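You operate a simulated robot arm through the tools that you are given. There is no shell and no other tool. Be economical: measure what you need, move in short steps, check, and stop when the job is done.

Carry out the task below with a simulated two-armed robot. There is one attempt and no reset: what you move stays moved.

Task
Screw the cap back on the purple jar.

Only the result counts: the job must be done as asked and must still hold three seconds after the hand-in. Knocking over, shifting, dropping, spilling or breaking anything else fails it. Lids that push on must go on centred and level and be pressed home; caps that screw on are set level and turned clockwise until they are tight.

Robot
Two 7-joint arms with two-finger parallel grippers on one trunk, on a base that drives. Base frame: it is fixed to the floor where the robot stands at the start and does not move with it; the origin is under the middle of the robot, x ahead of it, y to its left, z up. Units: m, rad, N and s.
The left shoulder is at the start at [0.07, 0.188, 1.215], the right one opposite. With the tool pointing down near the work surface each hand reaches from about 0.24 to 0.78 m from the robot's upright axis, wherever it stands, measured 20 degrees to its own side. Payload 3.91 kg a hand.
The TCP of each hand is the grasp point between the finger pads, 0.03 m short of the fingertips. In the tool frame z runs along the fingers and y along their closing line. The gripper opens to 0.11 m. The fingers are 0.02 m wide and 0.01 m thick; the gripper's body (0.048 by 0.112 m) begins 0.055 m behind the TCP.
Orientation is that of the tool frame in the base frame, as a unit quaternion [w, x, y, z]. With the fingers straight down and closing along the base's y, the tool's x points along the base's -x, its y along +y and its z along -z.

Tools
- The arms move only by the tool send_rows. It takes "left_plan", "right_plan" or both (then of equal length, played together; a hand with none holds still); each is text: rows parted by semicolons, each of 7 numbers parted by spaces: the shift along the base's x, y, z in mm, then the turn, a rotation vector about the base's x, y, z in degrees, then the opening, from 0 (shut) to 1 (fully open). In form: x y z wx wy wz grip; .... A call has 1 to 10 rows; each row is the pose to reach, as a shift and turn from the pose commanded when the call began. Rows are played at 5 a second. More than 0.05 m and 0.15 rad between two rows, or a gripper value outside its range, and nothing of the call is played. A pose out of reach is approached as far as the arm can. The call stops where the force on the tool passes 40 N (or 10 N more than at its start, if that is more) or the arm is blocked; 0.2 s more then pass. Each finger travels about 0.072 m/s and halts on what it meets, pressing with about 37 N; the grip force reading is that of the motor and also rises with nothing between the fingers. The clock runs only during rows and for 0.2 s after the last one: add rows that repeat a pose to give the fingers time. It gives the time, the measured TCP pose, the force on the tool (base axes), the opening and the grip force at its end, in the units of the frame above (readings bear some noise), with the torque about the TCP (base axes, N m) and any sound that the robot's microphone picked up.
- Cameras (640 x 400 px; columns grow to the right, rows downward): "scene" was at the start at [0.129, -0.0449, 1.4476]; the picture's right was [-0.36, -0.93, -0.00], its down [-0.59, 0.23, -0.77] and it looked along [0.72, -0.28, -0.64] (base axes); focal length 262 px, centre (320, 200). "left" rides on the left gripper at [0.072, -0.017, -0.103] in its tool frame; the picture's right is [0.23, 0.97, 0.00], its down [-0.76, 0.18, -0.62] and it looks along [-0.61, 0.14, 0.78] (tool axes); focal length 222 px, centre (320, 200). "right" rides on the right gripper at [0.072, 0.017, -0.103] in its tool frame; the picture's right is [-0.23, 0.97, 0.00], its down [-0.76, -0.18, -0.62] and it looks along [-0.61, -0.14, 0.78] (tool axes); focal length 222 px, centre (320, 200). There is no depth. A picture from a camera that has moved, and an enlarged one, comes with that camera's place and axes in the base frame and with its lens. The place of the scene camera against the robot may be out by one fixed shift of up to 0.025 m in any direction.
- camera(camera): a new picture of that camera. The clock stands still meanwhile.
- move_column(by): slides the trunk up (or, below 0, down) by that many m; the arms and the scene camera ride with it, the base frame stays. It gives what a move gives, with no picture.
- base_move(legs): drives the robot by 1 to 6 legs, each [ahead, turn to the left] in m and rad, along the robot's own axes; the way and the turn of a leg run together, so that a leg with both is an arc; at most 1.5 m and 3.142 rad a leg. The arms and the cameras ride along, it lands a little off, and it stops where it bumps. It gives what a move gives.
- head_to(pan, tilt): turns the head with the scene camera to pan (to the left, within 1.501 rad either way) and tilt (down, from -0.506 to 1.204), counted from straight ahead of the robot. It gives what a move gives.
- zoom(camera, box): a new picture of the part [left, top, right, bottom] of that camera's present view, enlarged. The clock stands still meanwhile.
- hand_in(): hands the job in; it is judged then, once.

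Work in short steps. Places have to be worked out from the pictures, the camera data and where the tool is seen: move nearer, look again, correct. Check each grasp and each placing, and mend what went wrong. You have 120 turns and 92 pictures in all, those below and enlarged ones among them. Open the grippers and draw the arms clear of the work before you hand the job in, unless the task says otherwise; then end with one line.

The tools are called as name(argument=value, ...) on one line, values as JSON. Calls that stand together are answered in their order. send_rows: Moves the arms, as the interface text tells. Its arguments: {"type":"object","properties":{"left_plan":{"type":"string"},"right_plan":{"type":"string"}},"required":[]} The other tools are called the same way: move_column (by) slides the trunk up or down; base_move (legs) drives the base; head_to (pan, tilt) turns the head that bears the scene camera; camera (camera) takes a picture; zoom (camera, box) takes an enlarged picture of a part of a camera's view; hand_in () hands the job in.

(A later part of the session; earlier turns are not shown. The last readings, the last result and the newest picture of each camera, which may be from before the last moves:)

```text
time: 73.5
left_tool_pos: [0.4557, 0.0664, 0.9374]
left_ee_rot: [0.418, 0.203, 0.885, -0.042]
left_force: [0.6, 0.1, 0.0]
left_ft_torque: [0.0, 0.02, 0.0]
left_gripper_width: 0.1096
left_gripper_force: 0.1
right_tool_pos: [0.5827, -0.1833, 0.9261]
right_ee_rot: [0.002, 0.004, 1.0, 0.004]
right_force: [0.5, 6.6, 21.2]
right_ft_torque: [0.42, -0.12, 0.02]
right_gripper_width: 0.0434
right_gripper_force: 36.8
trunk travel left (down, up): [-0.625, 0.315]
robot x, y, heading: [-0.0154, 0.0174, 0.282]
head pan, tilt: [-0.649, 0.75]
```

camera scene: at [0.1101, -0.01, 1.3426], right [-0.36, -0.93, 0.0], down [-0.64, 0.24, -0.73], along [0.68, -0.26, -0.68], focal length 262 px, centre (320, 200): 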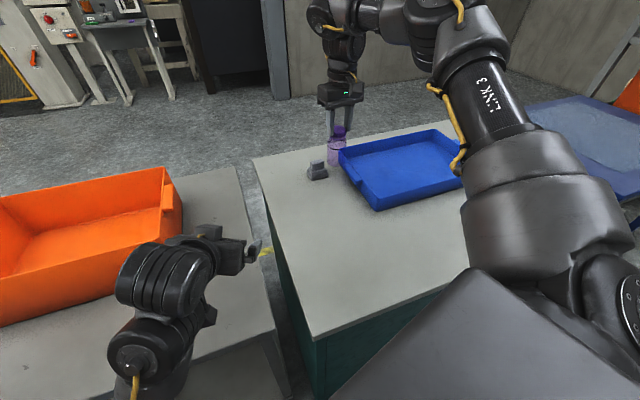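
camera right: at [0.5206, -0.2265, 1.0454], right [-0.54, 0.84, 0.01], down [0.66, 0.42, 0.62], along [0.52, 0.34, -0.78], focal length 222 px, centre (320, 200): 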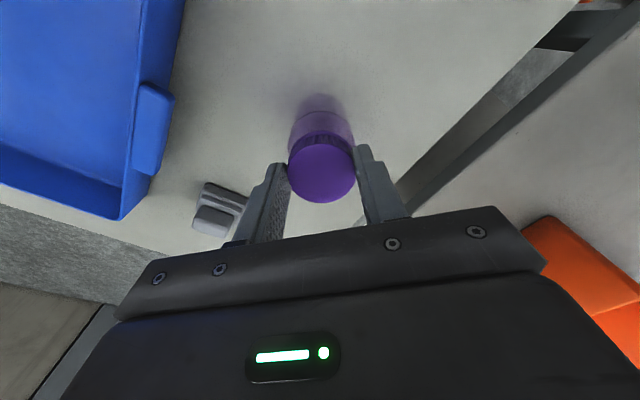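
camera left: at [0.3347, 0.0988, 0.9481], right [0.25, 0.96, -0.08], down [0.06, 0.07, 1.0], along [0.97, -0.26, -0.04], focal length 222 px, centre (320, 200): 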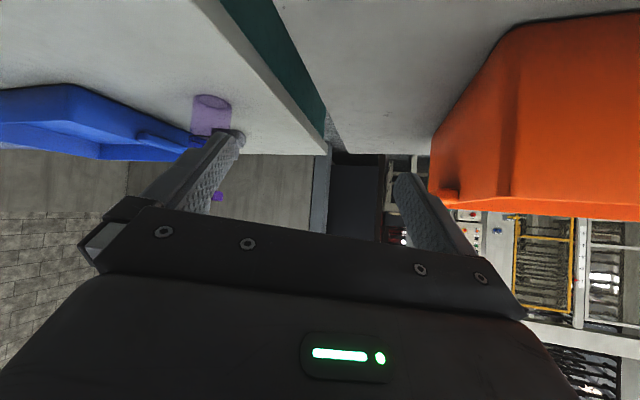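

Turned with little torque. Regrip: open slightly, rotate the hand back +66° around the cap.

send_rows(right_plan="0 0 0.5 0 0 0 0.6; 0 0 1 0 0 0 0.6; 0 0 1 0 0 8.3 0.6; 0 0 1 0 0 16.6 0.6; 0 0 1 0 0 25 0.6; 0 0 1 0 0 33 0.6; 0 0 1 0 0 41 0.6; 0 0 1 0 0 49 0.6; 0 0 1 0 0 57 0.6; 0 0 1 0 0 65 0.6")

zoom(camera="scene", box=[270, 130, 350, 200])

zoom(camera="right", box=[220, 70, 420, 250])

```text
time: 75.7
left_tool_pos: [0.4585, 0.0656, 0.9363]
left_ee_rot: [0.416, 0.203, 0.885, -0.042]
left_force: [0.0, 0.4, 0.7]
left_ft_torque: [0.02, 0.03, -0.01]
left_gripper_width: 0.11
left_gripper_force: 0.0
right_tool_pos: [0.5848, -0.1852, 0.9258]
right_ee_rot: [-0.002, -0.536, 0.844, 0.005]
right_force: [0.0, -0.6, -0.4]
right_ft_torque: [0.02, -0.01, 0.03]
right_gripper_width: 0.0661
right_gripper_force: 0.0
trunk travel left (down, up): [-0.625, 0.315]
robot x, y, heading: [-0.019, 0.0137, 0.288]
head pan, tilt: [-0.649, 0.75]
```

```text
5.71 times, centred on (310, 165) of scene
camera zoom: at [0.1102, -0.0096, 1.3425], right [-0.36, -0.93, 0.0], down [-0.64, 0.24, -0.73], along [0.68, -0.26, -0.68], focal length 1499 px, centre (377, 400)
```

zoom: 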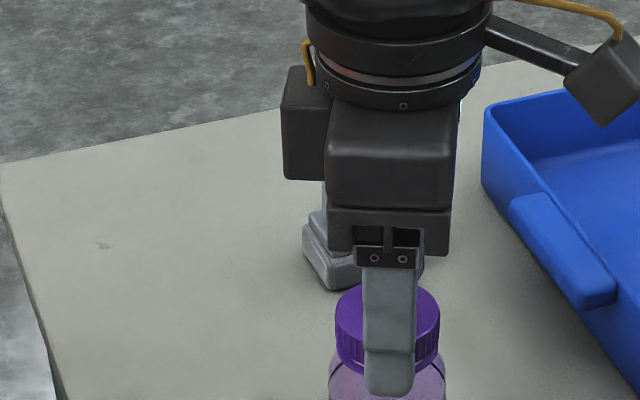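

```text
2.22 times, centred on (320, 160) of right
camera zoom: at [0.5391, -0.244, 1.0295], right [-0.78, 0.62, 0.01], down [0.49, 0.61, 0.62], along [0.38, 0.49, -0.78], focal length 494 px, centre (320, 289)
```

zoom: 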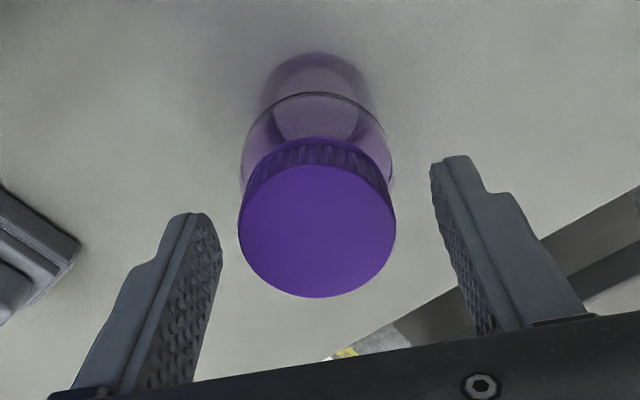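

Reach is fine at +65°. I rotate 24° more, then close on the cap.

send_rows(right_plan="0 0 0 0 0 8 0.6; 0 0 0 0 0 16 0.6; 0 0 0 0 0 24 0.6; 0 0 0 0 0 24 0.2; 0 0 0 0 0 24 0; 0 0 0 0 0 24 0; 0 0 0 0 0 24 0")

```text
time: 77.3
left_tool_pos: [0.4587, 0.0647, 0.9377]
left_ee_rot: [0.415, 0.203, 0.886, -0.042]
left_force: [0.1, 1.3, -0.6]
left_ft_torque: [0.01, 0.03, 0.02]
left_gripper_width: 0.1098
left_gripper_force: 0.1
right_tool_pos: [0.5844, -0.1845, 0.9263]
right_ee_rot: [-0.003, -0.699, 0.715, 0.003]
right_force: [-0.6, -0.4, 1.0]
right_ft_torque: [0.0, 0.03, -0.03]
right_gripper_width: 0.0428
right_gripper_force: 37.2
trunk travel left (down, up): [-0.625, 0.315]
robot x, y, heading: [-0.0116, 0.0201, 0.289]
head pan, tilt: [-0.649, 0.75]
```

Gripped at yaw 89°. Turning clockwise 80° with a light press.

send_rows(right_plan="0 0 -0.6 0 0 -8 0; 0 0 -0.7 0 0 -16 0; 0 0 -0.8 0 0 -24 0; 0 0 -0.9 0 0 -32 0; 0 0 -1.0 0 0 -40 0; 0 0 -1.1 0 0 -48 0; 0 0 -1.2 0 0 -56 0; 0 0 -1.3 0 0 -64 0; 0 0 -1.4 0 0 -72 0; 0 0 -1.5 0 0 -80 0")

```text
time: 79.5
left_tool_pos: [0.4585, 0.0654, 0.9381]
left_ee_rot: [0.417, 0.203, 0.885, -0.042]
left_force: [-0.7, -0.8, 0.1]
left_ft_torque: [-0.04, 0.04, 0.01]
left_gripper_width: 0.1101
left_gripper_force: 0.0
right_tool_pos: [0.5843, -0.1843, 0.9234]
right_ee_rot: [0.0, -0.074, 0.997, 0.003]
right_force: [-0.9, 1.0, 7.1]
right_ft_torque: [0.24, 0.11, 0.0]
right_gripper_width: 0.0432
right_gripper_force: 36.8
trunk travel left (down, up): [-0.625, 0.315]
robot x, y, heading: [-0.0154, 0.0199, 0.288]
head pan, tilt: [-0.649, 0.75]
```

The cap descended ~3 mm at only 7 N: the thread is really advancing. Next cycle: regrip back 68°, then turn again.

send_rows(right_plan="0 0 0.5 0 0 0 0.6; 0 0 0.5 0 0 8.5 0.6; 0 0 0.5 0 0 17 0.6; 0 0 0.5 0 0 25.5 0.6; 0 0 0.5 0 0 34 0.6; 0 0 0.5 0 0 42.5 0.6; 0 0 0.5 0 0 51 0.6; 0 0 0.5 0 0 59.5 0.6; 0 0 0.5 0 0 68 0.6; 0 0 0.5 0 0 76 0")

send_rows(right_plan="0 0 0 0 0 0 0; 0 0 -0.6 0 0 -8.5 0; 0 0 -0.8 0 0 -17 0; 0 0 -1 0 0 -25.5 0; 0 0 -1.2 0 0 -34 0; 0 0 -1.4 0 0 -42.5 0; 0 0 -1.6 0 0 -51 0; 0 0 -1.8 0 0 -59.5 0; 0 0 -1.9 0 0 -68 0; 0 0 -2 0 0 -76 0")

```text
time: 81.7
left_tool_pos: [0.4569, 0.0652, 0.9369]
left_ee_rot: [0.416, 0.203, 0.886, -0.042]
left_force: [-0.1, -0.1, 0.6]
left_ft_torque: [0.01, 0.0, 0.02]
left_gripper_width: 0.1102
left_gripper_force: 0.0
right_tool_pos: [0.5839, -0.1862, 0.9243]
right_ee_rot: [-0.003, -0.674, 0.738, 0.004]
right_force: [0.0, 0.8, 0.1]
right_ft_torque: [0.05, 0.05, 0.0]
right_gripper_width: 0.044
right_gripper_force: 35.5
trunk travel left (down, up): [-0.625, 0.315]
robot x, y, heading: [-0.0156, 0.0206, 0.285]
head pan, tilt: [-0.649, 0.75]
```

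```text
time: 83.9
left_tool_pos: [0.457, 0.0644, 0.9368]
left_ee_rot: [0.416, 0.202, 0.886, -0.041]
left_force: [-0.2, -0.3, -0.1]
left_ft_torque: [0.01, -0.01, -0.02]
left_gripper_width: 0.1099
left_gripper_force: 0.1
right_tool_pos: [0.5827, -0.1859, 0.9232]
right_ee_rot: [-0.001, -0.074, 0.997, 0.003]
right_force: [-1.2, -0.8, 5.8]
right_ft_torque: [0.08, 0.04, -0.01]
right_gripper_width: 0.0432
right_gripper_force: 37.4
trunk travel left (down, up): [-0.625, 0.315]
robot x, y, heading: [-0.0121, 0.0156, 0.283]
head pan, tilt: [-0.649, 0.75]
```

Still advancing at low torque. Another cycle.

send_rows(right_plan="0 0 0.5 0 0 0 0.6; 0 0 0.5 0 0 8.5 0.6; 0 0 0.5 0 0 17 0.6; 0 0 0.5 0 0 25.5 0.6; 0 0 0.5 0 0 34 0.6; 0 0 0.5 0 0 42.5 0.6; 0 0 0.5 0 0 51 0.6; 0 0 0.5 0 0 59.5 0.6; 0 0 0.5 0 0 68 0.6; 0 0 0.5 0 0 76 0")

send_rows(right_plan="0 0 0 0 0 0 0; 0 0 -0.6 0 0 -8.5 0; 0 0 -0.8 0 0 -17 0; 0 0 -1 0 0 -25.5 0; 0 0 -1.2 0 0 -34 0; 0 0 -1.4 0 0 -42.5 0; 0 0 -1.6 0 0 -51 0; 0 0 -1.8 0 0 -59.5 0; 0 0 -1.9 0 0 -68 0; 0 0 -2 0 0 -76 0")

zoom(camera="scene", box=[270, 130, 350, 200])

```text
time: 86.1
left_tool_pos: [0.4579, 0.0645, 0.937]
left_ee_rot: [0.416, 0.203, 0.885, -0.042]
left_force: [0.2, 0.2, 0.2]
left_ft_torque: [0.01, 0.0, -0.03]
left_gripper_width: 0.11
left_gripper_force: 0.0
right_tool_pos: [0.5838, -0.1845, 0.923]
right_ee_rot: [-0.003, -0.674, 0.739, 0.003]
right_force: [-1.1, -0.3, -0.7]
right_ft_torque: [-0.03, -0.03, 0.0]
right_gripper_width: 0.0438
right_gripper_force: 35.4
trunk travel left (down, up): [-0.625, 0.315]
robot x, y, heading: [-0.0112, 0.0218, 0.288]
head pan, tilt: [-0.649, 0.75]
```

```text
time: 88.3
left_tool_pos: [0.4563, 0.0642, 0.9369]
left_ee_rot: [0.417, 0.203, 0.885, -0.042]
left_force: [-0.1, -0.1, -0.4]
left_ft_torque: [0.0, 0.02, 0.0]
left_gripper_width: 0.1099
left_gripper_force: 0.0
right_tool_pos: [0.5816, -0.185, 0.9228]
right_ee_rot: [0.0, -0.074, 0.997, 0.003]
right_force: [-1.2, -2.2, 12.6]
right_ft_torque: [-0.26, 0.14, 0.04]
right_gripper_width: 0.0434
right_gripper_force: 37.1
trunk travel left (down, up): [-0.625, 0.315]
robot x, y, heading: [-0.0193, 0.0178, 0.286]
head pan, tilt: [-0.649, 0.75]
```

```text
5.71 times, centred on (310, 165) of scene
camera zoom: at [0.1083, -0.0093, 1.3428], right [-0.36, -0.93, 0.0], down [-0.64, 0.24, -0.73], along [0.68, -0.26, -0.68], focal length 1499 px, centre (377, 400)
```

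zoom: 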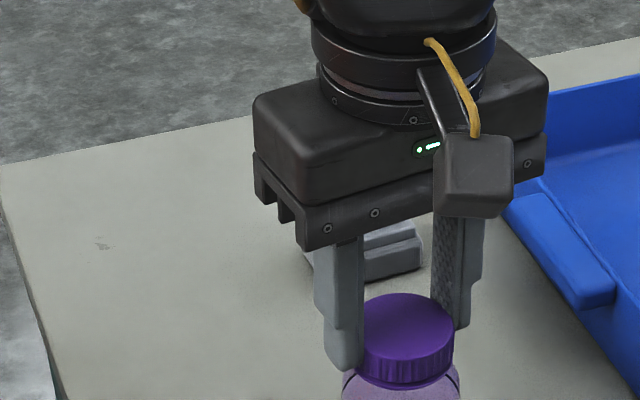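

The force is rising at about the same height, so it may be seating. I regrip and turn again, pressing harder (~30 N) to hold the jar by table friction and read the torque.

send_rows(right_plan="0 0 0.5 0 0 0 0.6; 0 0 0.5 0 0 8.5 0.6; 0 0 0.5 0 0 17 0.6; 0 0 0.5 0 0 25.5 0.6; 0 0 0.5 0 0 34 0.6; 0 0 0.5 0 0 42.5 0.6; 0 0 0.5 0 0 51 0.6; 0 0 0.5 0 0 59.5 0.6; 0 0 0.5 0 0 68 0.6; 0 0 0.5 0 0 76 0")

send_rows(right_plan="0 0 0 0 0 0 0; 0 0 -1 0 0 0 0; 0 0 -2 0 0 -8 0; 0 0 -2.5 0 0 -16 0; 0 0 -2.5 0 0 -24 0; 0 0 -2.5 0 0 -32 0")

```text
time: 90.5
left_tool_pos: [0.4575, 0.0651, 0.9361]
left_ee_rot: [0.417, 0.203, 0.885, -0.042]
left_force: [-0.1, -0.1, 0.3]
left_ft_torque: [-0.01, 0.02, 0.03]
left_gripper_width: 0.1101
left_gripper_force: 0.0
right_tool_pos: [0.5838, -0.1857, 0.9228]
right_ee_rot: [-0.004, -0.674, 0.738, 0.003]
right_force: [-0.1, -0.4, 0.6]
right_ft_torque: [-0.07, 0.0, 0.02]
right_gripper_width: 0.0438
right_gripper_force: 34.9
trunk travel left (down, up): [-0.625, 0.315]
robot x, y, heading: [-0.0173, 0.0161, 0.285]
head pan, tilt: [-0.649, 0.75]
```

```text
time: 91.9
left_tool_pos: [0.4568, 0.0661, 0.9372]
left_ee_rot: [0.417, 0.202, 0.885, -0.041]
left_force: [0.6, 0.9, 0.7]
left_ft_torque: [0.02, 0.04, 0.0]
left_gripper_width: 0.1098
left_gripper_force: 0.1
right_tool_pos: [0.5821, -0.1834, 0.9208]
right_ee_rot: [0.0, -0.443, 0.896, 0.003]
right_force: [2.9, 2.8, 15.6]
right_ft_torque: [0.12, -0.49, 0.08]
right_gripper_width: 0.0439
right_gripper_force: 37.1
trunk travel left (down, up): [-0.625, 0.315]
robot x, y, heading: [-0.0143, 0.0147, 0.288]
head pan, tilt: [-0.649, 0.75]
```

Torque is now rising slightly (0.08). Continuing 40° more.

send_rows(right_plan="0 0 -0.5 0 0 -8 0; 0 0 -0.8 0 0 -16 0; 0 0 -1 0 0 -24 0; 0 0 -1 0 0 -32 0; 0 0 -1 0 0 -40 0; 0 0 -1 0 0 -44 0")

zoom(camera="scene", box=[280, 140, 360, 210])

```text
time: 93.3
left_tool_pos: [0.456, 0.065, 0.938]
left_ee_rot: [0.417, 0.203, 0.885, -0.042]
left_force: [0.3, 0.3, 0.5]
left_ft_torque: [-0.02, 0.03, 0.03]
left_gripper_width: 0.1101
left_gripper_force: 0.0
right_tool_pos: [0.5815, -0.1868, 0.9204]
right_ee_rot: [0.0, -0.074, 0.997, 0.003]
right_force: [-1.7, -6.0, 19.9]
right_ft_torque: [-0.57, 0.56, 0.09]
right_gripper_width: 0.0434
right_gripper_force: 36.3
trunk travel left (down, up): [-0.625, 0.315]
robot x, y, heading: [-0.018, 0.0208, 0.281]
head pan, tilt: [-0.649, 0.75]
```

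```text
5.71 times, centred on (320, 175) of scene
camera zoom: at [0.1071, -0.0097, 1.3429], right [-0.36, -0.93, 0.0], down [-0.64, 0.24, -0.73], along [0.68, -0.26, -0.68], focal length 1499 px, centre (320, 343)
```

zoom: 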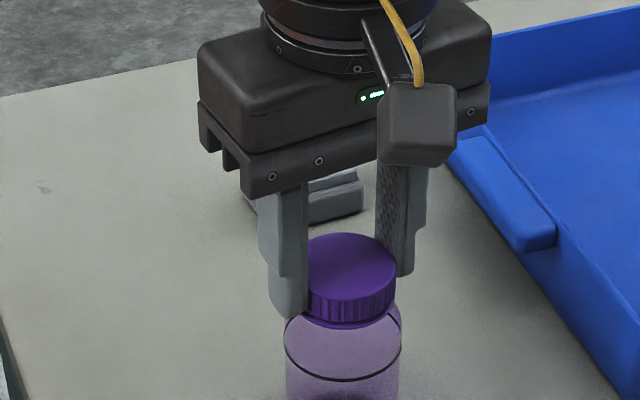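

The cap now sits right at the collar. To test tightness I'll regrip and turn with a stronger press (~35 N).

send_rows(right_plan="0 0 1 0 0 0 0.6; 0 0 2 0 0 8.5 0.6; 0 0 2 0 0 17 0.6; 0 0 2 0 0 25.5 0.6; 0 0 2 0 0 34 0.6; 0 0 2 0 0 42.5 0.6; 0 0 2 0 0 51 0.6; 0 0 2 0 0 59.5 0.6; 0 0 2 0 0 68 0.6; 0 0 2 0 0 76 0")

send_rows(right_plan="0 0 0 0 0 0 0; 0 0 -1 0 0 0 0; 0 0 -2 0 0 0 0; 0 0 -3 0 0 0 0; 0 0 -3.5 0 0 -8 0; 0 0 -3.5 0 0 -16 0; 0 0 -3.5 0 0 -24 0")

```text
time: 95.5
left_tool_pos: [0.4575, 0.0666, 0.9373]
left_ee_rot: [0.417, 0.203, 0.885, -0.042]
left_force: [0.0, -0.7, -0.2]
left_ft_torque: [0.0, 0.01, 0.03]
left_gripper_width: 0.1099
left_gripper_force: 0.0
right_tool_pos: [0.5834, -0.1862, 0.9202]
right_ee_rot: [-0.002, -0.674, 0.739, 0.002]
right_force: [-1.0, -0.6, 2.4]
right_ft_torque: [-0.05, -0.02, 0.0]
right_gripper_width: 0.0441
right_gripper_force: 35.4
trunk travel left (down, up): [-0.625, 0.315]
robot x, y, heading: [-0.0113, 0.017, 0.283]
head pan, tilt: [-0.649, 0.75]
```

```text
time: 97.1
left_tool_pos: [0.4573, 0.0665, 0.9376]
left_ee_rot: [0.418, 0.203, 0.884, -0.043]
left_force: [-0.5, 0.0, -0.4]
left_ft_torque: [-0.01, 0.01, -0.04]
left_gripper_width: 0.1101
left_gripper_force: 0.1
right_tool_pos: [0.583, -0.1837, 0.9183]
right_ee_rot: [-0.001, -0.505, 0.863, 0.002]
right_force: [5.3, 1.4, 21.0]
right_ft_torque: [-0.22, -0.47, 0.06]
right_gripper_width: 0.0435
right_gripper_force: 37.2
trunk travel left (down, up): [-0.625, 0.315]
robot x, y, heading: [-0.0158, 0.023, 0.289]
head pan, tilt: [-0.649, 0.75]
```

Still low torque (0.06). My fingers have crept down; on the next regrip I'll raise 5 mm, and keep turning.

send_rows(right_plan="0 0 1 0 0 -8 0; 0 0 1 0 0 -16 0; 0 0 1 0 0 -24 0; 0 0 1 0 0 -32 0; 0 0 1 0 0 -40 0; 0 0 1 0 0 -48 0; 0 0 1 0 0 -52 0")

send_rows(right_plan="0 0 2 0 0 0 0.6; 0 0 5 0 0 8.5 0.6; 0 0 7 0 0 17 0.6; 0 0 7 0 0 25.5 0.6; 0 0 7 0 0 34 0.6; 0 0 7 0 0 42.5 0.6; 0 0 7 0 0 51 0.6; 0 0 7 0 0 59.5 0.6; 0 0 7 0 0 68 0.6; 0 0 7 0 0 76 0.6")

zoom(camera="scene", box=[280, 140, 360, 210])

zoom(camera="right", box=[220, 70, 420, 250])

```text
time: 98.7
left_tool_pos: [0.4561, 0.0657, 0.9374]
left_ee_rot: [0.417, 0.203, 0.885, -0.042]
left_force: [0.0, 0.1, 0.5]
left_ft_torque: [0.04, 0.02, 0.03]
left_gripper_width: 0.11
left_gripper_force: 0.1
right_tool_pos: [0.5838, -0.1848, 0.9183]
right_ee_rot: [0.0, -0.074, 0.997, 0.003]
right_force: [-1.0, -1.5, 10.1]
right_ft_torque: [-0.07, 0.23, 0.04]
right_gripper_width: 0.0437
right_gripper_force: 36.5
trunk travel left (down, up): [-0.625, 0.315]
robot x, y, heading: [-0.0164, 0.0205, 0.288]
head pan, tilt: [-0.649, 0.75]
```

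```text
time: 100.9
left_tool_pos: [0.4582, 0.0664, 0.9372]
left_ee_rot: [0.416, 0.203, 0.885, -0.042]
left_force: [0.2, -0.5, -0.2]
left_ft_torque: [0.02, -0.03, 0.02]
left_gripper_width: 0.1097
left_gripper_force: 0.1
right_tool_pos: [0.5837, -0.1867, 0.9247]
right_ee_rot: [-0.003, -0.674, 0.739, 0.003]
right_force: [0.6, 0.1, -0.7]
right_ft_torque: [0.01, 0.02, -0.01]
right_gripper_width: 0.066
right_gripper_force: 0.1
trunk travel left (down, up): [-0.625, 0.315]
robot x, y, heading: [-0.012, 0.0224, 0.283]
head pan, tilt: [-0.649, 0.75]
```

```text
5.71 times, centred on (320, 175) of scene
camera zoom: at [0.11, -0.0096, 1.3426], right [-0.36, -0.93, 0.0], down [-0.64, 0.24, -0.73], along [0.68, -0.26, -0.68], focal length 1499 px, centre (320, 343)
```

zoom: 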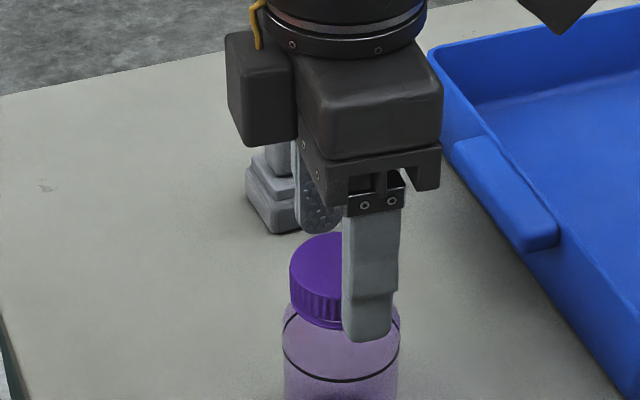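

```text
2.22 times, centred on (320, 160) of right
camera zoom: at [0.5612, -0.2572, 1.0275], right [-0.95, 0.31, 0.01], down [0.25, 0.74, 0.62], along [0.19, 0.59, -0.78], focal length 494 px, centre (320, 289)
```

zoom: 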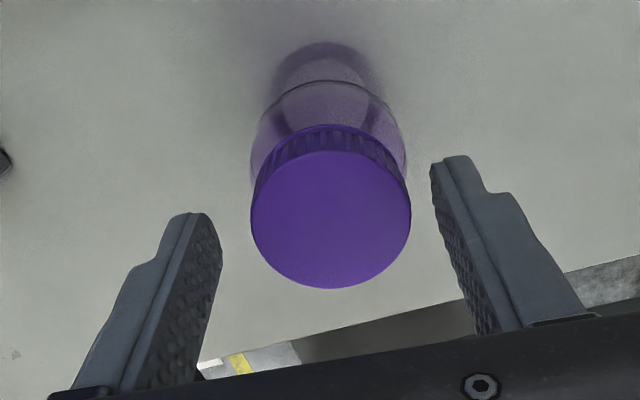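

The torque/force ratio rose in the last cycles, suggesting the cap is snug and the jar now spins on the table. To tighten properly I'll hold the jar with the left hand, at a spot both arms reach: carry the jar by its cap to (0.54,-0.12). First close, lift 15 mm.

send_rows(right_plan="0 0 0 0 0 0 0; 0 0 0 0 0 0 0; 0 0 0 0 0 0 0; 0 0 8 0 0 0 0; 0 0 15 0 0 -5 0; -10 15 15 0 0 -10 0; -20 30 15 0 0 -15 0; -32 48 15 0 0 -20 0; -43 66 15 0 0 -25 0; -43 66 15 0 0 -25 0")

zoom(camera="scene", box=[220, 100, 380, 240])

```text
time: 103.1
left_tool_pos: [0.4573, 0.0644, 0.937]
left_ee_rot: [0.416, 0.203, 0.886, -0.041]
left_force: [-0.2, 0.5, 0.1]
left_ft_torque: [-0.02, -0.02, 0.01]
left_gripper_width: 0.1101
left_gripper_force: 0.0
right_tool_pos: [0.5415, -0.118, 0.9399]
right_ee_rot: [-0.002, -0.498, 0.867, 0.005]
right_force: [-0.3, -0.6, 0.0]
right_ft_torque: [0.01, -0.03, -0.01]
right_gripper_width: 0.0435
right_gripper_force: 36.7
trunk travel left (down, up): [-0.625, 0.315]
robot x, y, heading: [-0.0119, 0.0213, 0.285]
head pan, tilt: [-0.649, 0.75]
```

```text
2.86 times, centred on (300, 170) of scene
camera zoom: at [0.1101, -0.01, 1.3426], right [-0.36, -0.93, 0.0], down [-0.64, 0.24, -0.73], along [0.68, -0.26, -0.68], focal length 750 px, centre (377, 286)
```

zoom: 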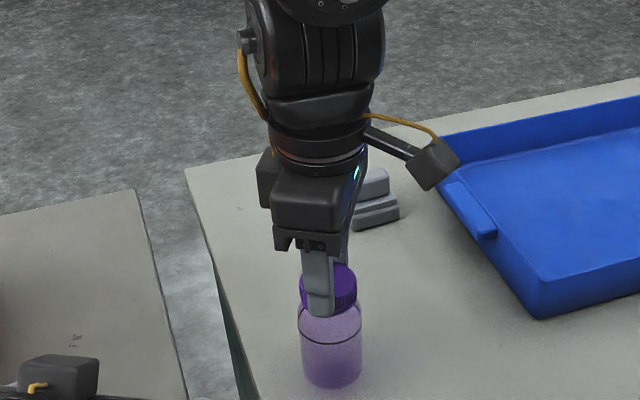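

It carries fine. Lowering the jar to the table and meanwhile levelling the left hand (removing its roll, pitch to ~31°).

send_rows(right_plan="0 0 -5 0 0 0 0; 0 0 -10 0 0 0 0; 0 0 -13 0 0 0 0; 0 0 -15 0 0 0 0; 0 0 -16 0 0 0 0", left_plan="0 -10 5 -1.7 -1.3 0.9 1; 0 -20 10 -3.4 -2.7 1.9 1; 0 -30 10 -5 -4 2.8 1; 0 -40 10 -6.7 -5.4 3.8 1; 0 -50 10 -8.1 -6.8 4.7 1")

camera(camera="left")

```text
time: 104.3
left_tool_pos: [0.457, 0.0134, 0.9473]
left_ee_rot: [0.483, 0.137, 0.862, -0.075]
left_force: [-0.2, -0.1, 0.3]
left_ft_torque: [0.02, 0.01, 0.02]
left_gripper_width: 0.1099
left_gripper_force: 0.0
right_tool_pos: [0.5405, -0.1189, 0.9245]
right_ee_rot: [-0.001, -0.497, 0.868, 0.004]
right_force: [1.1, -0.5, 2.7]
right_ft_torque: [-0.04, -0.05, 0.03]
right_gripper_width: 0.0433
right_gripper_force: 37.2
trunk travel left (down, up): [-0.625, 0.315]
robot x, y, heading: [-0.0171, 0.0225, 0.286]
head pan, tilt: [-0.649, 0.75]
```

```text
27 pictures are left
camera left: at [0.3311, 0.0385, 0.94], right [0.19, 0.96, -0.19], down [-0.07, 0.21, 0.98], along [0.98, -0.17, 0.11], focal length 222 px, centre (320, 200)
```

left: 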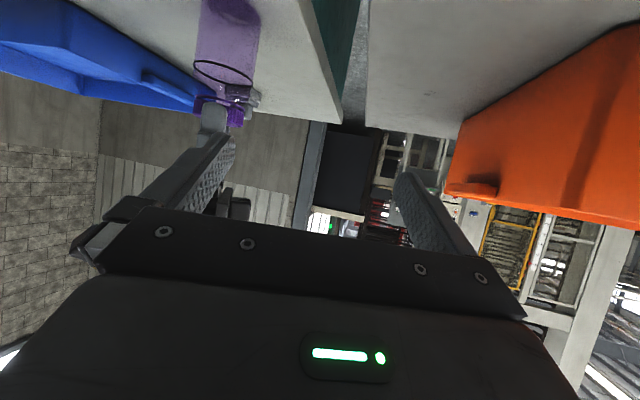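

Left hand is level: heading −18°, pitch 31.6°. Moving to the pre-grasp point behind the jar.

send_rows(left_plan="0 -35 -10 0 0 0 1; -2 -70 -20 0 0 0 1; -2 -104 -30 0 0 0 1; -2 -104 -62 0 0 0 1; -2 -104 -62 0 0 0 1")

camera(camera="left")

camera(camera="scene")

```text
time: 105.5
left_tool_pos: [0.4592, -0.09, 0.8839]
left_ee_rot: [0.483, 0.139, 0.861, -0.075]
left_force: [0.3, -0.1, -0.1]
left_ft_torque: [0.04, 0.0, -0.02]
left_gripper_width: 0.1101
left_gripper_force: 0.0
right_tool_pos: [0.54, -0.1196, 0.9244]
right_ee_rot: [-0.002, -0.498, 0.867, 0.003]
right_force: [-0.1, 0.6, 5.7]
right_ft_torque: [0.04, -0.02, 0.04]
right_gripper_width: 0.0434
right_gripper_force: 37.2
trunk travel left (down, up): [-0.625, 0.315]
robot x, y, heading: [-0.0171, 0.0197, 0.288]
head pan, tilt: [-0.649, 0.75]
```

```text
26 pictures are left
camera left: at [0.3324, -0.0665, 0.877], right [0.19, 0.96, -0.19], down [-0.07, 0.21, 0.98], along [0.98, -0.17, 0.11], focal length 222 px, centre (320, 200)
```

left: 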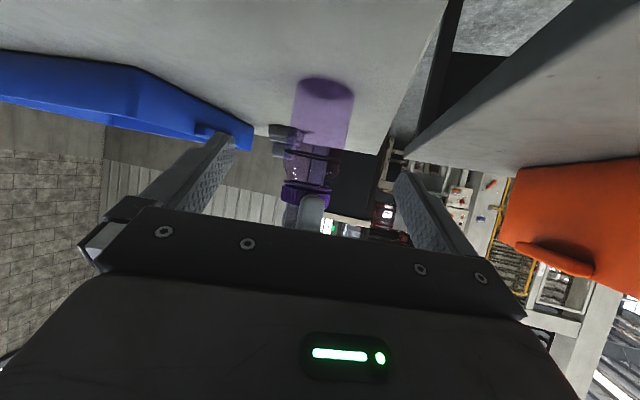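

```text
25 pictures are left
camera scene: at [0.1093, -0.0099, 1.3427], right [-0.36, -0.93, 0.0], down [-0.64, 0.24, -0.73], along [0.68, -0.26, -0.68], focal length 262 px, centre (320, 200)
```

scene: 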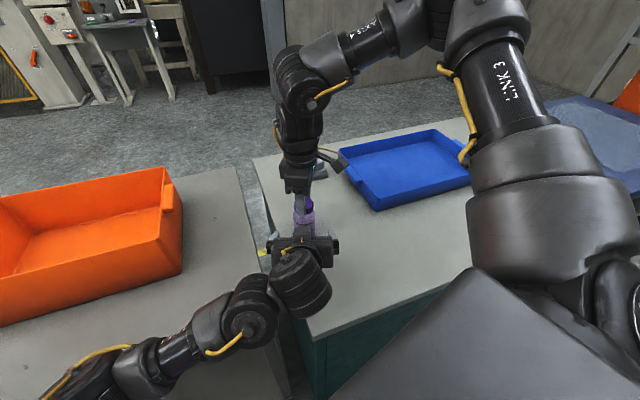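

The jar is centred between the left fingers. Advancing to the grasp pose.

send_rows(left_plan="16 -6 -12 0 0 0 1; 32 -12 -24 0 0 0 1; 48 -17 -34 0 0 0 1; 64 -23 -41 0 0 0 1; 64 -23 -41 0 0 0 1")

camera(camera="left")

```text
time: 106.7
left_tool_pos: [0.5202, -0.1143, 0.8452]
left_ee_rot: [0.483, 0.137, 0.862, -0.075]
left_force: [-1.2, 0.3, 0.7]
left_ft_torque: [0.03, -0.01, 0.02]
left_gripper_width: 0.11
left_gripper_force: 0.0
right_tool_pos: [0.5399, -0.1193, 0.925]
right_ee_rot: [-0.002, -0.496, 0.868, 0.003]
right_force: [-1.3, 0.8, 5.6]
right_ft_torque: [0.07, 0.03, 0.01]
right_gripper_width: 0.0436
right_gripper_force: 37.0
trunk travel left (down, up): [-0.625, 0.315]
robot x, y, heading: [-0.0152, 0.0188, 0.285]
head pan, tilt: [-0.649, 0.75]
```

```text
24 pictures are left
camera left: at [0.3949, -0.0886, 0.8376], right [0.19, 0.96, -0.19], down [-0.07, 0.21, 0.98], along [0.98, -0.17, 0.11], focal length 222 px, centre (320, 200)
```

left: 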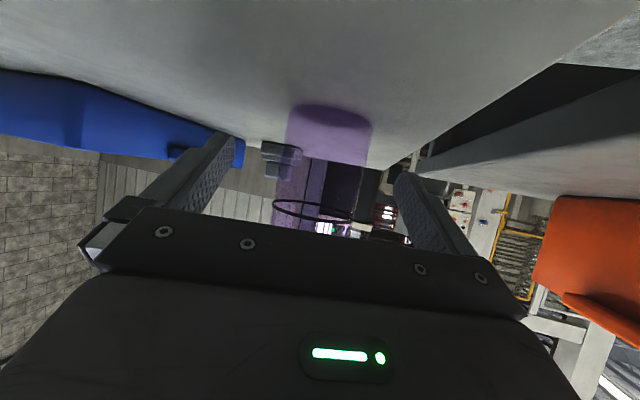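

Well placed (z 0.845, jar between fingers). Closing the left hand on the jar body.

send_rows(left_plan="0 0 0 0 0 0 0.7; 0 0 0 0 0 0 0.5; 0 0 0 0 0 0 0.3; 0 0 0 0 0 0 0; 0 0 0 0 0 0 0; 0 0 0 0 0 0 0")

camera(camera="left")

```text
time: 108.1
left_tool_pos: [0.52, -0.1109, 0.8449]
left_ee_rot: [0.482, 0.138, 0.862, -0.075]
left_force: [1.9, 6.3, 0.9]
left_ft_torque: [-0.33, 0.0, 0.13]
left_gripper_width: 0.0513
left_gripper_force: 37.5
right_tool_pos: [0.5411, -0.119, 0.9234]
right_ee_rot: [-0.002, -0.496, 0.868, 0.002]
right_force: [-2.7, -5.0, 6.2]
right_ft_torque: [-0.15, 0.11, 0.01]
right_gripper_width: 0.0437
right_gripper_force: 36.6
trunk travel left (down, up): [-0.625, 0.315]
robot x, y, heading: [-0.0171, 0.0209, 0.288]
head pan, tilt: [-0.649, 0.75]
```

```text
23 pictures are left
camera left: at [0.395, -0.0883, 0.8375], right [0.19, 0.96, -0.19], down [-0.07, 0.21, 0.98], along [0.98, -0.17, 0.11], focal length 222 px, centre (320, 200)
```

left: 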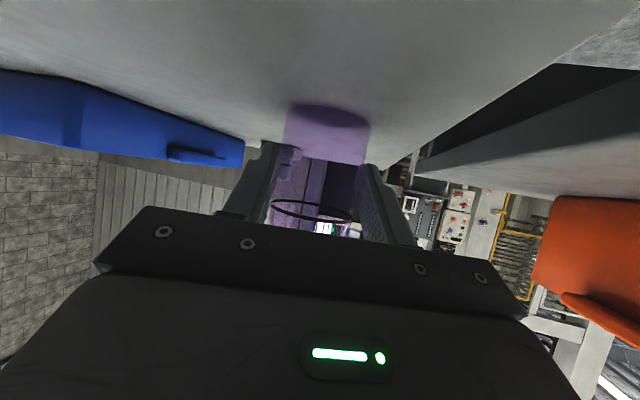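

Jar held firmly (51 mm, 37 N). Now turning the cap clockwise 24° and reading the torque.

send_rows(right_plan="0 0 0 0 0 -6 0; 0 0 0 0 0 -12 0; 0 0 0 0 0 -18 0; 0 0 0 0 0 -24 0")

```text
time: 109.1
left_tool_pos: [0.5194, -0.1138, 0.844]
left_ee_rot: [0.483, 0.139, 0.861, -0.076]
left_force: [-3.2, -0.5, 0.4]
left_ft_torque: [-0.06, -0.23, -0.74]
left_gripper_width: 0.0514
left_gripper_force: 37.1
right_tool_pos: [0.541, -0.1197, 0.9238]
right_ee_rot: [-0.002, -0.306, 0.952, 0.004]
right_force: [2.6, 0.1, 1.1]
right_ft_torque: [0.02, 0.01, 0.68]
right_gripper_width: 0.0437
right_gripper_force: 37.0
trunk travel left (down, up): [-0.625, 0.315]
robot x, y, heading: [-0.0166, 0.0203, 0.286]
head pan, tilt: [-0.649, 0.75]
```

Torque jumped to 0.68 N·m: the cap is biting. One more 16° to confirm it is tight.

send_rows(right_plan="0 0 0 0 0 -5 0; 0 0 0 0 0 -10 0; 0 0 0 0 0 -16 0; 0 0 0 0 0 -16 0")

zoom(camera="scene", box=[260, 150, 360, 240])

```text
time: 110.1
left_tool_pos: [0.5209, -0.112, 0.8438]
left_ee_rot: [0.483, 0.138, 0.861, -0.075]
left_force: [3.5, -4.7, -0.2]
left_ft_torque: [0.12, 0.07, -0.69]
left_gripper_width: 0.0517
left_gripper_force: 37.2
right_tool_pos: [0.5404, -0.12, 0.9236]
right_ee_rot: [-0.001, -0.171, 0.985, 0.004]
right_force: [-4.1, 4.7, 1.6]
right_ft_torque: [0.13, 0.19, 0.63]
right_gripper_width: 0.0437
right_gripper_force: 36.4
trunk travel left (down, up): [-0.625, 0.315]
robot x, y, heading: [-0.0133, 0.0191, 0.288]
head pan, tilt: [-0.649, 0.75]
```

```text
4.44 times, centred on (310, 195) of scene
camera zoom: at [0.1099, -0.0097, 1.3426], right [-0.36, -0.93, 0.0], down [-0.64, 0.24, -0.73], along [0.68, -0.26, -0.68], focal length 1166 px, centre (364, 222)
```

zoom: 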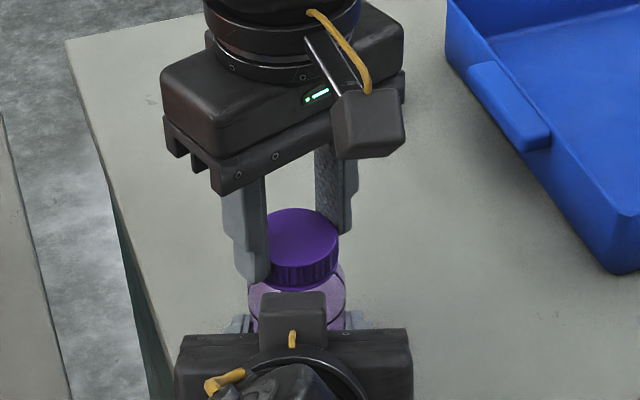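

Torque plateaus around 0.65 N·m, most likely grip slip on a tight cap. One check cycle: regrip +50°, then turn only 8° and see whether torque rises at once.

send_rows(right_plan="0 0 0 0 0 0 0.6; 0 0 0 0 0 8.5 0.6; 0 0 0 0 0 17 0.6; 0 0 0 0 0 25.5 0.6; 0 0 0 0 0 34 0.6; 0 0 0 0 0 42 0.6; 0 0 0 0 0 50 0.6; 0 0 0 0 0 50 0; 0 0 0 0 0 50 0; 0 0 0 0 0 50 0")

send_rows(right_plan="0 0 0 0 0 -4 0; 0 0 0 0 0 -8 0")

send_rows(right_plan="0 0 0 0 0 -8 0; 0 0 0 0 0 -16 0; 0 0 0 0 0 -24 0; 0 0 0 0 0 -32 0; 0 0 0 0 0 -40 0")

```text
time: 112.3
left_tool_pos: [0.5208, -0.1124, 0.8446]
left_ee_rot: [0.483, 0.138, 0.861, -0.075]
left_force: [7.4, -2.4, 0.8]
left_ft_torque: [0.18, 0.31, -0.04]
left_gripper_width: 0.0515
left_gripper_force: 36.6
right_tool_pos: [0.5403, -0.119, 0.924]
right_ee_rot: [-0.002, -0.571, 0.821, 0.004]
right_force: [-8.0, 3.6, 0.7]
right_ft_torque: [0.07, 0.23, 0.03]
right_gripper_width: 0.0435
right_gripper_force: 36.7
trunk travel left (down, up): [-0.625, 0.315]
robot x, y, heading: [-0.0119, 0.0199, 0.288]
head pan, tilt: [-0.649, 0.75]
```

```text
time: 112.9
left_tool_pos: [0.5211, -0.1118, 0.8457]
left_ee_rot: [0.483, 0.137, 0.862, -0.073]
left_force: [11.9, -1.3, 1.0]
left_ft_torque: [-0.11, 0.52, -0.66]
left_gripper_width: 0.0514
left_gripper_force: 37.0
right_tool_pos: [0.5399, -0.1197, 0.925]
right_ee_rot: [-0.004, -0.512, 0.859, 0.003]
right_force: [-10.5, 0.4, 1.9]
right_ft_torque: [-0.02, 0.39, 0.7]
right_gripper_width: 0.0434
right_gripper_force: 36.8
trunk travel left (down, up): [-0.625, 0.315]
robot x, y, heading: [-0.0176, 0.0245, 0.286]
head pan, tilt: [-0.649, 0.75]
```

```text
time: 114.1
left_tool_pos: [0.5201, -0.113, 0.8442]
left_ee_rot: [0.482, 0.139, 0.861, -0.076]
left_force: [-4.9, 2.8, 3.2]
left_ft_torque: [-0.21, -0.39, -0.79]
left_gripper_width: 0.0516
left_gripper_force: 37.5
right_tool_pos: [0.5415, -0.1189, 0.9239]
right_ee_rot: [-0.001, -0.187, 0.982, 0.003]
right_force: [4.0, -2.9, -0.3]
right_ft_torque: [-0.03, -0.01, 0.88]
right_gripper_width: 0.0436
right_gripper_force: 37.1
trunk travel left (down, up): [-0.625, 0.315]
robot x, y, heading: [-0.0154, 0.0176, 0.288]
head pan, tilt: [-0.649, 0.75]
```

Torque rises at once to 0.7–0.9 N·m, so the cap is tight. Releasing the right hand and lifting it clear, then the left.

send_rows(right_plan="0 0 0 0 0 0 0.6; 0 0 0 0 0 0 0.8; 0 0 20 0 0 0 0.8; 0 0 50 0 0 0 0.8; 0 0 90 0 0 0 0.8; 0 -40 110 0 0 0 0.8; 0 -80 110 0 0 0 0.8; 0 -80 110 0 0 0 0.8")

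send_rows(left_plan="0 0 0 0 0 0 0.7; 0 0 0 0 0 0 1; 0 0 0 0 0 0 1; -16 6 12 0 0 0 1; -32 12 24 0 0 0 1; -48 17 34 0 0 0 1; -64 40 45 0 0 0 1; -64 80 60 0 0 0 1; -64 120 70 0 0 0 1")

camera(camera="scene")

```text
time: 115.9
left_tool_pos: [0.5202, -0.1112, 0.8438]
left_ee_rot: [0.482, 0.139, 0.862, -0.076]
left_force: [0.4, -0.1, 1.5]
left_ft_torque: [-0.05, -0.06, 0.0]
left_gripper_width: 0.0518
left_gripper_force: 36.6
right_tool_pos: [0.5403, -0.2, 1.0371]
right_ee_rot: [-0.001, -0.188, 0.982, 0.004]
right_force: [-1.0, -0.5, -0.1]
right_ft_torque: [-0.02, -0.01, -0.03]
right_gripper_width: 0.088
right_gripper_force: 0.2
trunk travel left (down, up): [-0.625, 0.315]
robot x, y, heading: [-0.0133, 0.0204, 0.283]
head pan, tilt: [-0.649, 0.75]
```

```text
time: 117.9
left_tool_pos: [0.4557, 0.0076, 0.9172]
left_ee_rot: [0.483, 0.139, 0.861, -0.075]
left_force: [-0.1, 0.9, 0.3]
left_ft_torque: [-0.06, 0.0, 0.05]
left_gripper_width: 0.1098
left_gripper_force: 0.1
right_tool_pos: [0.5406, -0.1994, 1.0363]
right_ee_rot: [-0.001, -0.188, 0.982, 0.002]
right_force: [-0.1, 0.0, 0.3]
right_ft_torque: [0.04, 0.02, 0.0]
right_gripper_width: 0.0881
right_gripper_force: 0.0
trunk travel left (down, up): [-0.625, 0.315]
robot x, y, heading: [-0.0141, 0.0198, 0.285]
head pan, tilt: [-0.649, 0.75]
```

```text
21 pictures are left
camera scene: at [0.1094, -0.0086, 1.3427], right [-0.36, -0.93, 0.0], down [-0.64, 0.24, -0.73], along [0.68, -0.26, -0.68], focal length 262 px, centre (320, 200)
```

scene: 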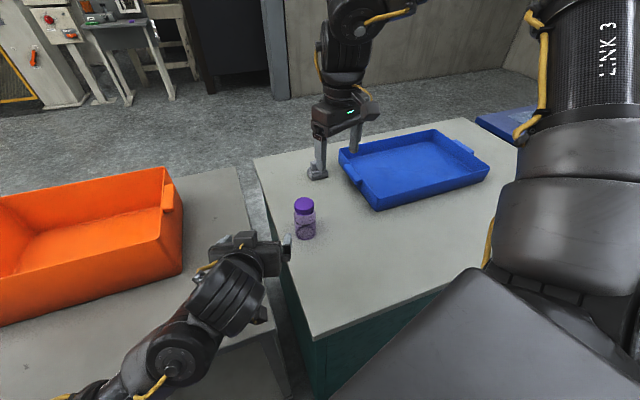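

The capped jar stands upright. Now I move the right hand aside to inspect the grey block that was nudged.

send_rows(right_plan="-15 -32 0 0 0 0 0.8; -30 -65 0 0 0 0 0.8; -45 -98 0 0 0 0 0.8; -60 -130 0 0 0 0 0.8; -60 -150 0 0 0 0 0.8")

zoom(camera="scene", box=[260, 130, 400, 250])

```text
time: 119.1
left_tool_pos: [0.4564, 0.0056, 0.9164]
left_ee_rot: [0.483, 0.139, 0.861, -0.076]
left_force: [-0.6, -0.3, -0.2]
left_ft_torque: [-0.04, -0.01, -0.01]
left_gripper_width: 0.1101
left_gripper_force: 0.0
right_tool_pos: [0.4812, -0.3493, 1.0366]
right_ee_rot: [0.0, -0.189, 0.982, 0.004]
right_force: [0.3, 0.0, 0.0]
right_ft_torque: [-0.01, 0.0, 0.0]
right_gripper_width: 0.0879
right_gripper_force: 0.1
trunk travel left (down, up): [-0.625, 0.315]
robot x, y, heading: [-0.0123, 0.0187, 0.286]
head pan, tilt: [-0.649, 0.75]
```

```text
3.33 times, centred on (330, 190) of scene
camera zoom: at [0.1107, -0.0097, 1.3425], right [-0.36, -0.93, 0.0], down [-0.64, 0.24, -0.73], along [0.68, -0.26, -0.68], focal length 874 px, centre (287, 233)
```

zoom: 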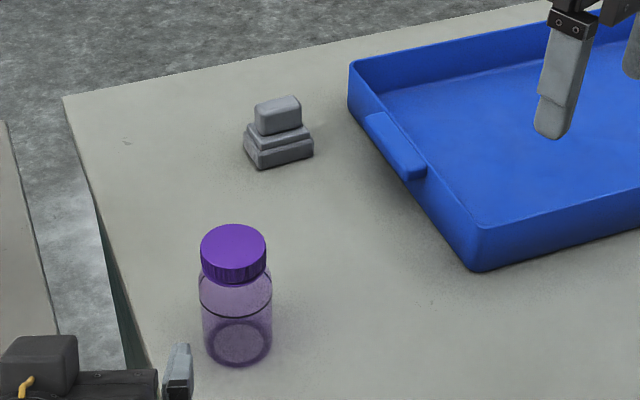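

The block was turned about +17° and moved roughly 2 cm. I'll put it back with the right hand. First, move toward it, aligning yaw with the block (−19.5°).

send_rows(right_plan="20 10 0 0 0 -3 0.9; 45 22 0 0 0 -6 0.9; 70 35 0 0 0 -9 0.9; 95 48 0 0 0 -12 0.9; 120 60 0 0 0 -15 0.9; 145 72 0 0 0 -18 0.9; 170 85 -10 0 0 -19.5 0.9; 180 90 -20 0 0 -19.5 0.9")

send_rows(right_plan="5 0 0 0 -7 0 1; 10 0 0 0 -14 0 1; 15 0 0 0 -20 0 1; 20 0 0 0 -25 0 1; 20 0 0 0 -25 0 1")

camera(camera="right")

```text
time: 120.9
left_tool_pos: [0.4557, 0.0066, 0.9154]
left_ee_rot: [0.482, 0.139, 0.862, -0.076]
left_force: [0.8, -0.4, -0.1]
left_ft_torque: [-0.03, 0.02, -0.01]
left_gripper_width: 0.11
left_gripper_force: 0.0
right_tool_pos: [0.6631, -0.2594, 1.0134]
right_ee_rot: [0.0, -0.019, 1.0, 0.004]
right_force: [-0.5, 0.4, 0.4]
right_ft_torque: [0.02, 0.0, 0.03]
right_gripper_width: 0.099
right_gripper_force: 0.1
trunk travel left (down, up): [-0.625, 0.315]
robot x, y, heading: [-0.0113, 0.0211, 0.285]
head pan, tilt: [-0.649, 0.75]
```

```text
time: 122.1
left_tool_pos: [0.4557, 0.0069, 0.9164]
left_ee_rot: [0.482, 0.139, 0.862, -0.076]
left_force: [0.1, 0.0, -0.5]
left_ft_torque: [0.01, 0.01, 0.0]
left_gripper_width: 0.1097
left_gripper_force: 0.1
right_tool_pos: [0.6804, -0.2592, 1.0141]
right_ee_rot: [0.216, -0.02, 0.976, 0.0]
right_force: [-0.7, -0.2, -0.8]
right_ft_torque: [0.02, 0.01, 0.0]
right_gripper_width: 0.11
right_gripper_force: 0.1
trunk travel left (down, up): [-0.625, 0.315]
robot x, y, heading: [-0.0178, 0.0152, 0.284]
head pan, tilt: [-0.649, 0.75]
```

```text
19 pictures are left
camera right: at [0.5697, -0.2457, 1.0761], right [0.17, 0.98, 0.09], down [0.43, -0.15, 0.89], along [0.89, -0.11, -0.45], focal length 222 px, centre (320, 200)
```

right: 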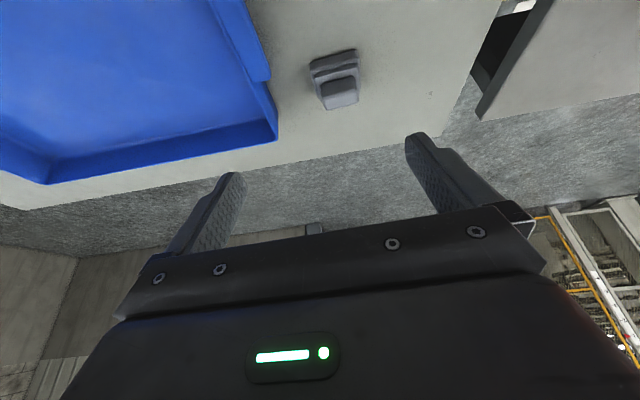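

Reachable with the tilt. The block's near edge mid is at about (0.741,-0.237); originally ≈(0.727,-0.223) with the block turned −16°. I move above it with open fingers for a check.

send_rows(right_plan="13 5 -20 0 0 0 1; 26 10 -40 0 0 0 1; 39 15 -60 0 0 0 1; 52 20 -80 0 0 0 1; 65 23 -104 0 0 0 1; 65 23 -124 0 0 0 1; 65 23 -124 0 0 0 1")

camera(camera="right")

zoom(camera="scene", box=[270, 120, 390, 220])

```text
time: 123.7
left_tool_pos: [0.4553, 0.0065, 0.9166]
left_ee_rot: [0.483, 0.138, 0.861, -0.075]
left_force: [0.1, 0.2, 0.4]
left_ft_torque: [-0.01, -0.01, 0.0]
left_gripper_width: 0.1101
left_gripper_force: 0.0
right_tool_pos: [0.7467, -0.2347, 0.8917]
right_ee_rot: [0.217, -0.019, 0.976, 0.0]
right_force: [-0.3, 0.0, -0.3]
right_ft_torque: [0.03, 0.02, 0.02]
right_gripper_width: 0.11
right_gripper_force: 0.0
trunk travel left (down, up): [-0.625, 0.315]
robot x, y, heading: [-0.0156, 0.0206, 0.282]
head pan, tilt: [-0.649, 0.75]
```

```text
18 pictures are left
camera right: at [0.6355, -0.2223, 0.9531], right [0.17, 0.98, 0.09], down [0.43, -0.15, 0.89], along [0.89, -0.11, -0.45], focal length 222 px, centre (320, 200)
```

right: 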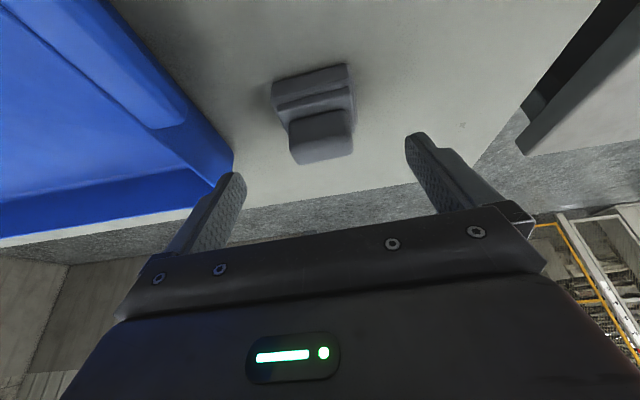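

```text
4.00 times, centred on (330, 170) of scene
camera zoom: at [0.1098, -0.0094, 1.3426], right [-0.36, -0.93, 0.0], down [-0.64, 0.24, -0.73], along [0.68, -0.26, -0.68], focal length 1049 px, centre (280, 320)
```

zoom: 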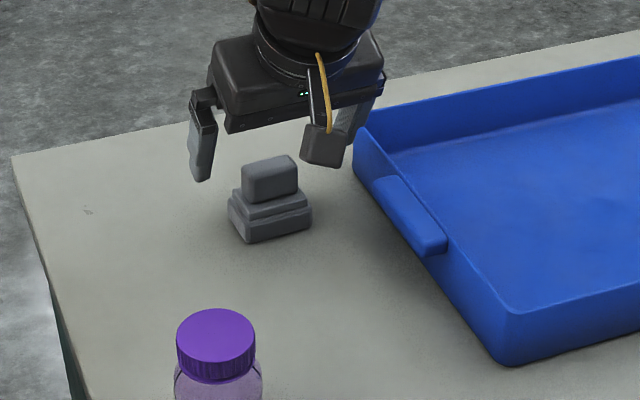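

Block centre ≈(0.751,-0.234). The tray's corner is close to the −y finger, so I narrow the opening to 80 mm, then descend to z≈0.838.

send_rows(right_plan="-3 2 0 0 0 0 0.73; -7 2 -10 0 0 0 0.73; -7 2 -25 0 0 0 0.73; -7 2 -38 0 0 0 0.73; -7 2 -38 0 0 0 0.73")

camera(camera="right")

zoom(camera="scene", box=[270, 120, 390, 220])

```text
time: 124.9
left_tool_pos: [0.4557, 0.006, 0.9168]
left_ee_rot: [0.483, 0.139, 0.861, -0.076]
left_force: [0.2, -0.7, -1.1]
left_ft_torque: [0.03, 0.01, 0.01]
left_gripper_width: 0.1103
left_gripper_force: 0.1
right_tool_pos: [0.739, -0.2342, 0.8535]
right_ee_rot: [0.217, -0.018, 0.976, -0.001]
right_force: [0.8, 0.0, 0.3]
right_ft_torque: [0.01, -0.02, 0.0]
right_gripper_width: 0.0801
right_gripper_force: 0.0
trunk travel left (down, up): [-0.625, 0.315]
robot x, y, heading: [-0.015, 0.0224, 0.291]
head pan, tilt: [-0.649, 0.75]
```

```text
16 pictures are left
camera right: at [0.6295, -0.2219, 0.9156], right [0.17, 0.98, 0.09], down [0.43, -0.15, 0.89], along [0.89, -0.11, -0.45], focal length 222 px, centre (320, 200)
```

right: 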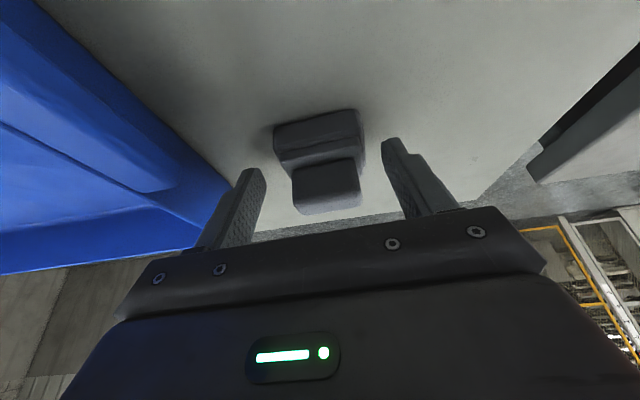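

```text
4.00 times, centred on (330, 170) of scene
camera zoom: at [0.1099, -0.0096, 1.3426], right [-0.36, -0.93, 0.0], down [-0.64, 0.24, -0.73], along [0.68, -0.26, -0.68], focal length 1049 px, centre (280, 320)
```

zoom: 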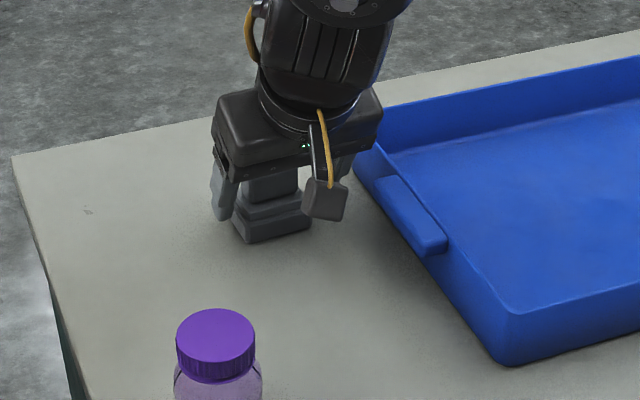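

Fingers straddle the block. Descending the last 13 mm and closing.

send_rows(right_plan="0 0 -6 0 0 0 0.73; 0 0 -12 0 0 0 0.73; 0 0 -12 0 0 0 0.5; 0 0 -12 0 0 0 0.3; 0 0 -12 0 0 0 0.3; 0 0 -12 0 0 0 0.3")

```text
time: 126.3
left_tool_pos: [0.4564, 0.0063, 0.916]
left_ee_rot: [0.482, 0.139, 0.862, -0.075]
left_force: [0.3, 0.2, -0.2]
left_ft_torque: [-0.01, -0.03, -0.02]
left_gripper_width: 0.1102
left_gripper_force: 0.1
right_tool_pos: [0.7388, -0.235, 0.8409]
right_ee_rot: [0.216, -0.02, 0.976, 0.001]
right_force: [0.3, 0.1, 0.5]
right_ft_torque: [-0.01, -0.04, 0.01]
right_gripper_width: 0.059
right_gripper_force: 37.0
trunk travel left (down, up): [-0.625, 0.315]
robot x, y, heading: [-0.0131, 0.0172, 0.285]
head pan, tilt: [-0.649, 0.75]
```

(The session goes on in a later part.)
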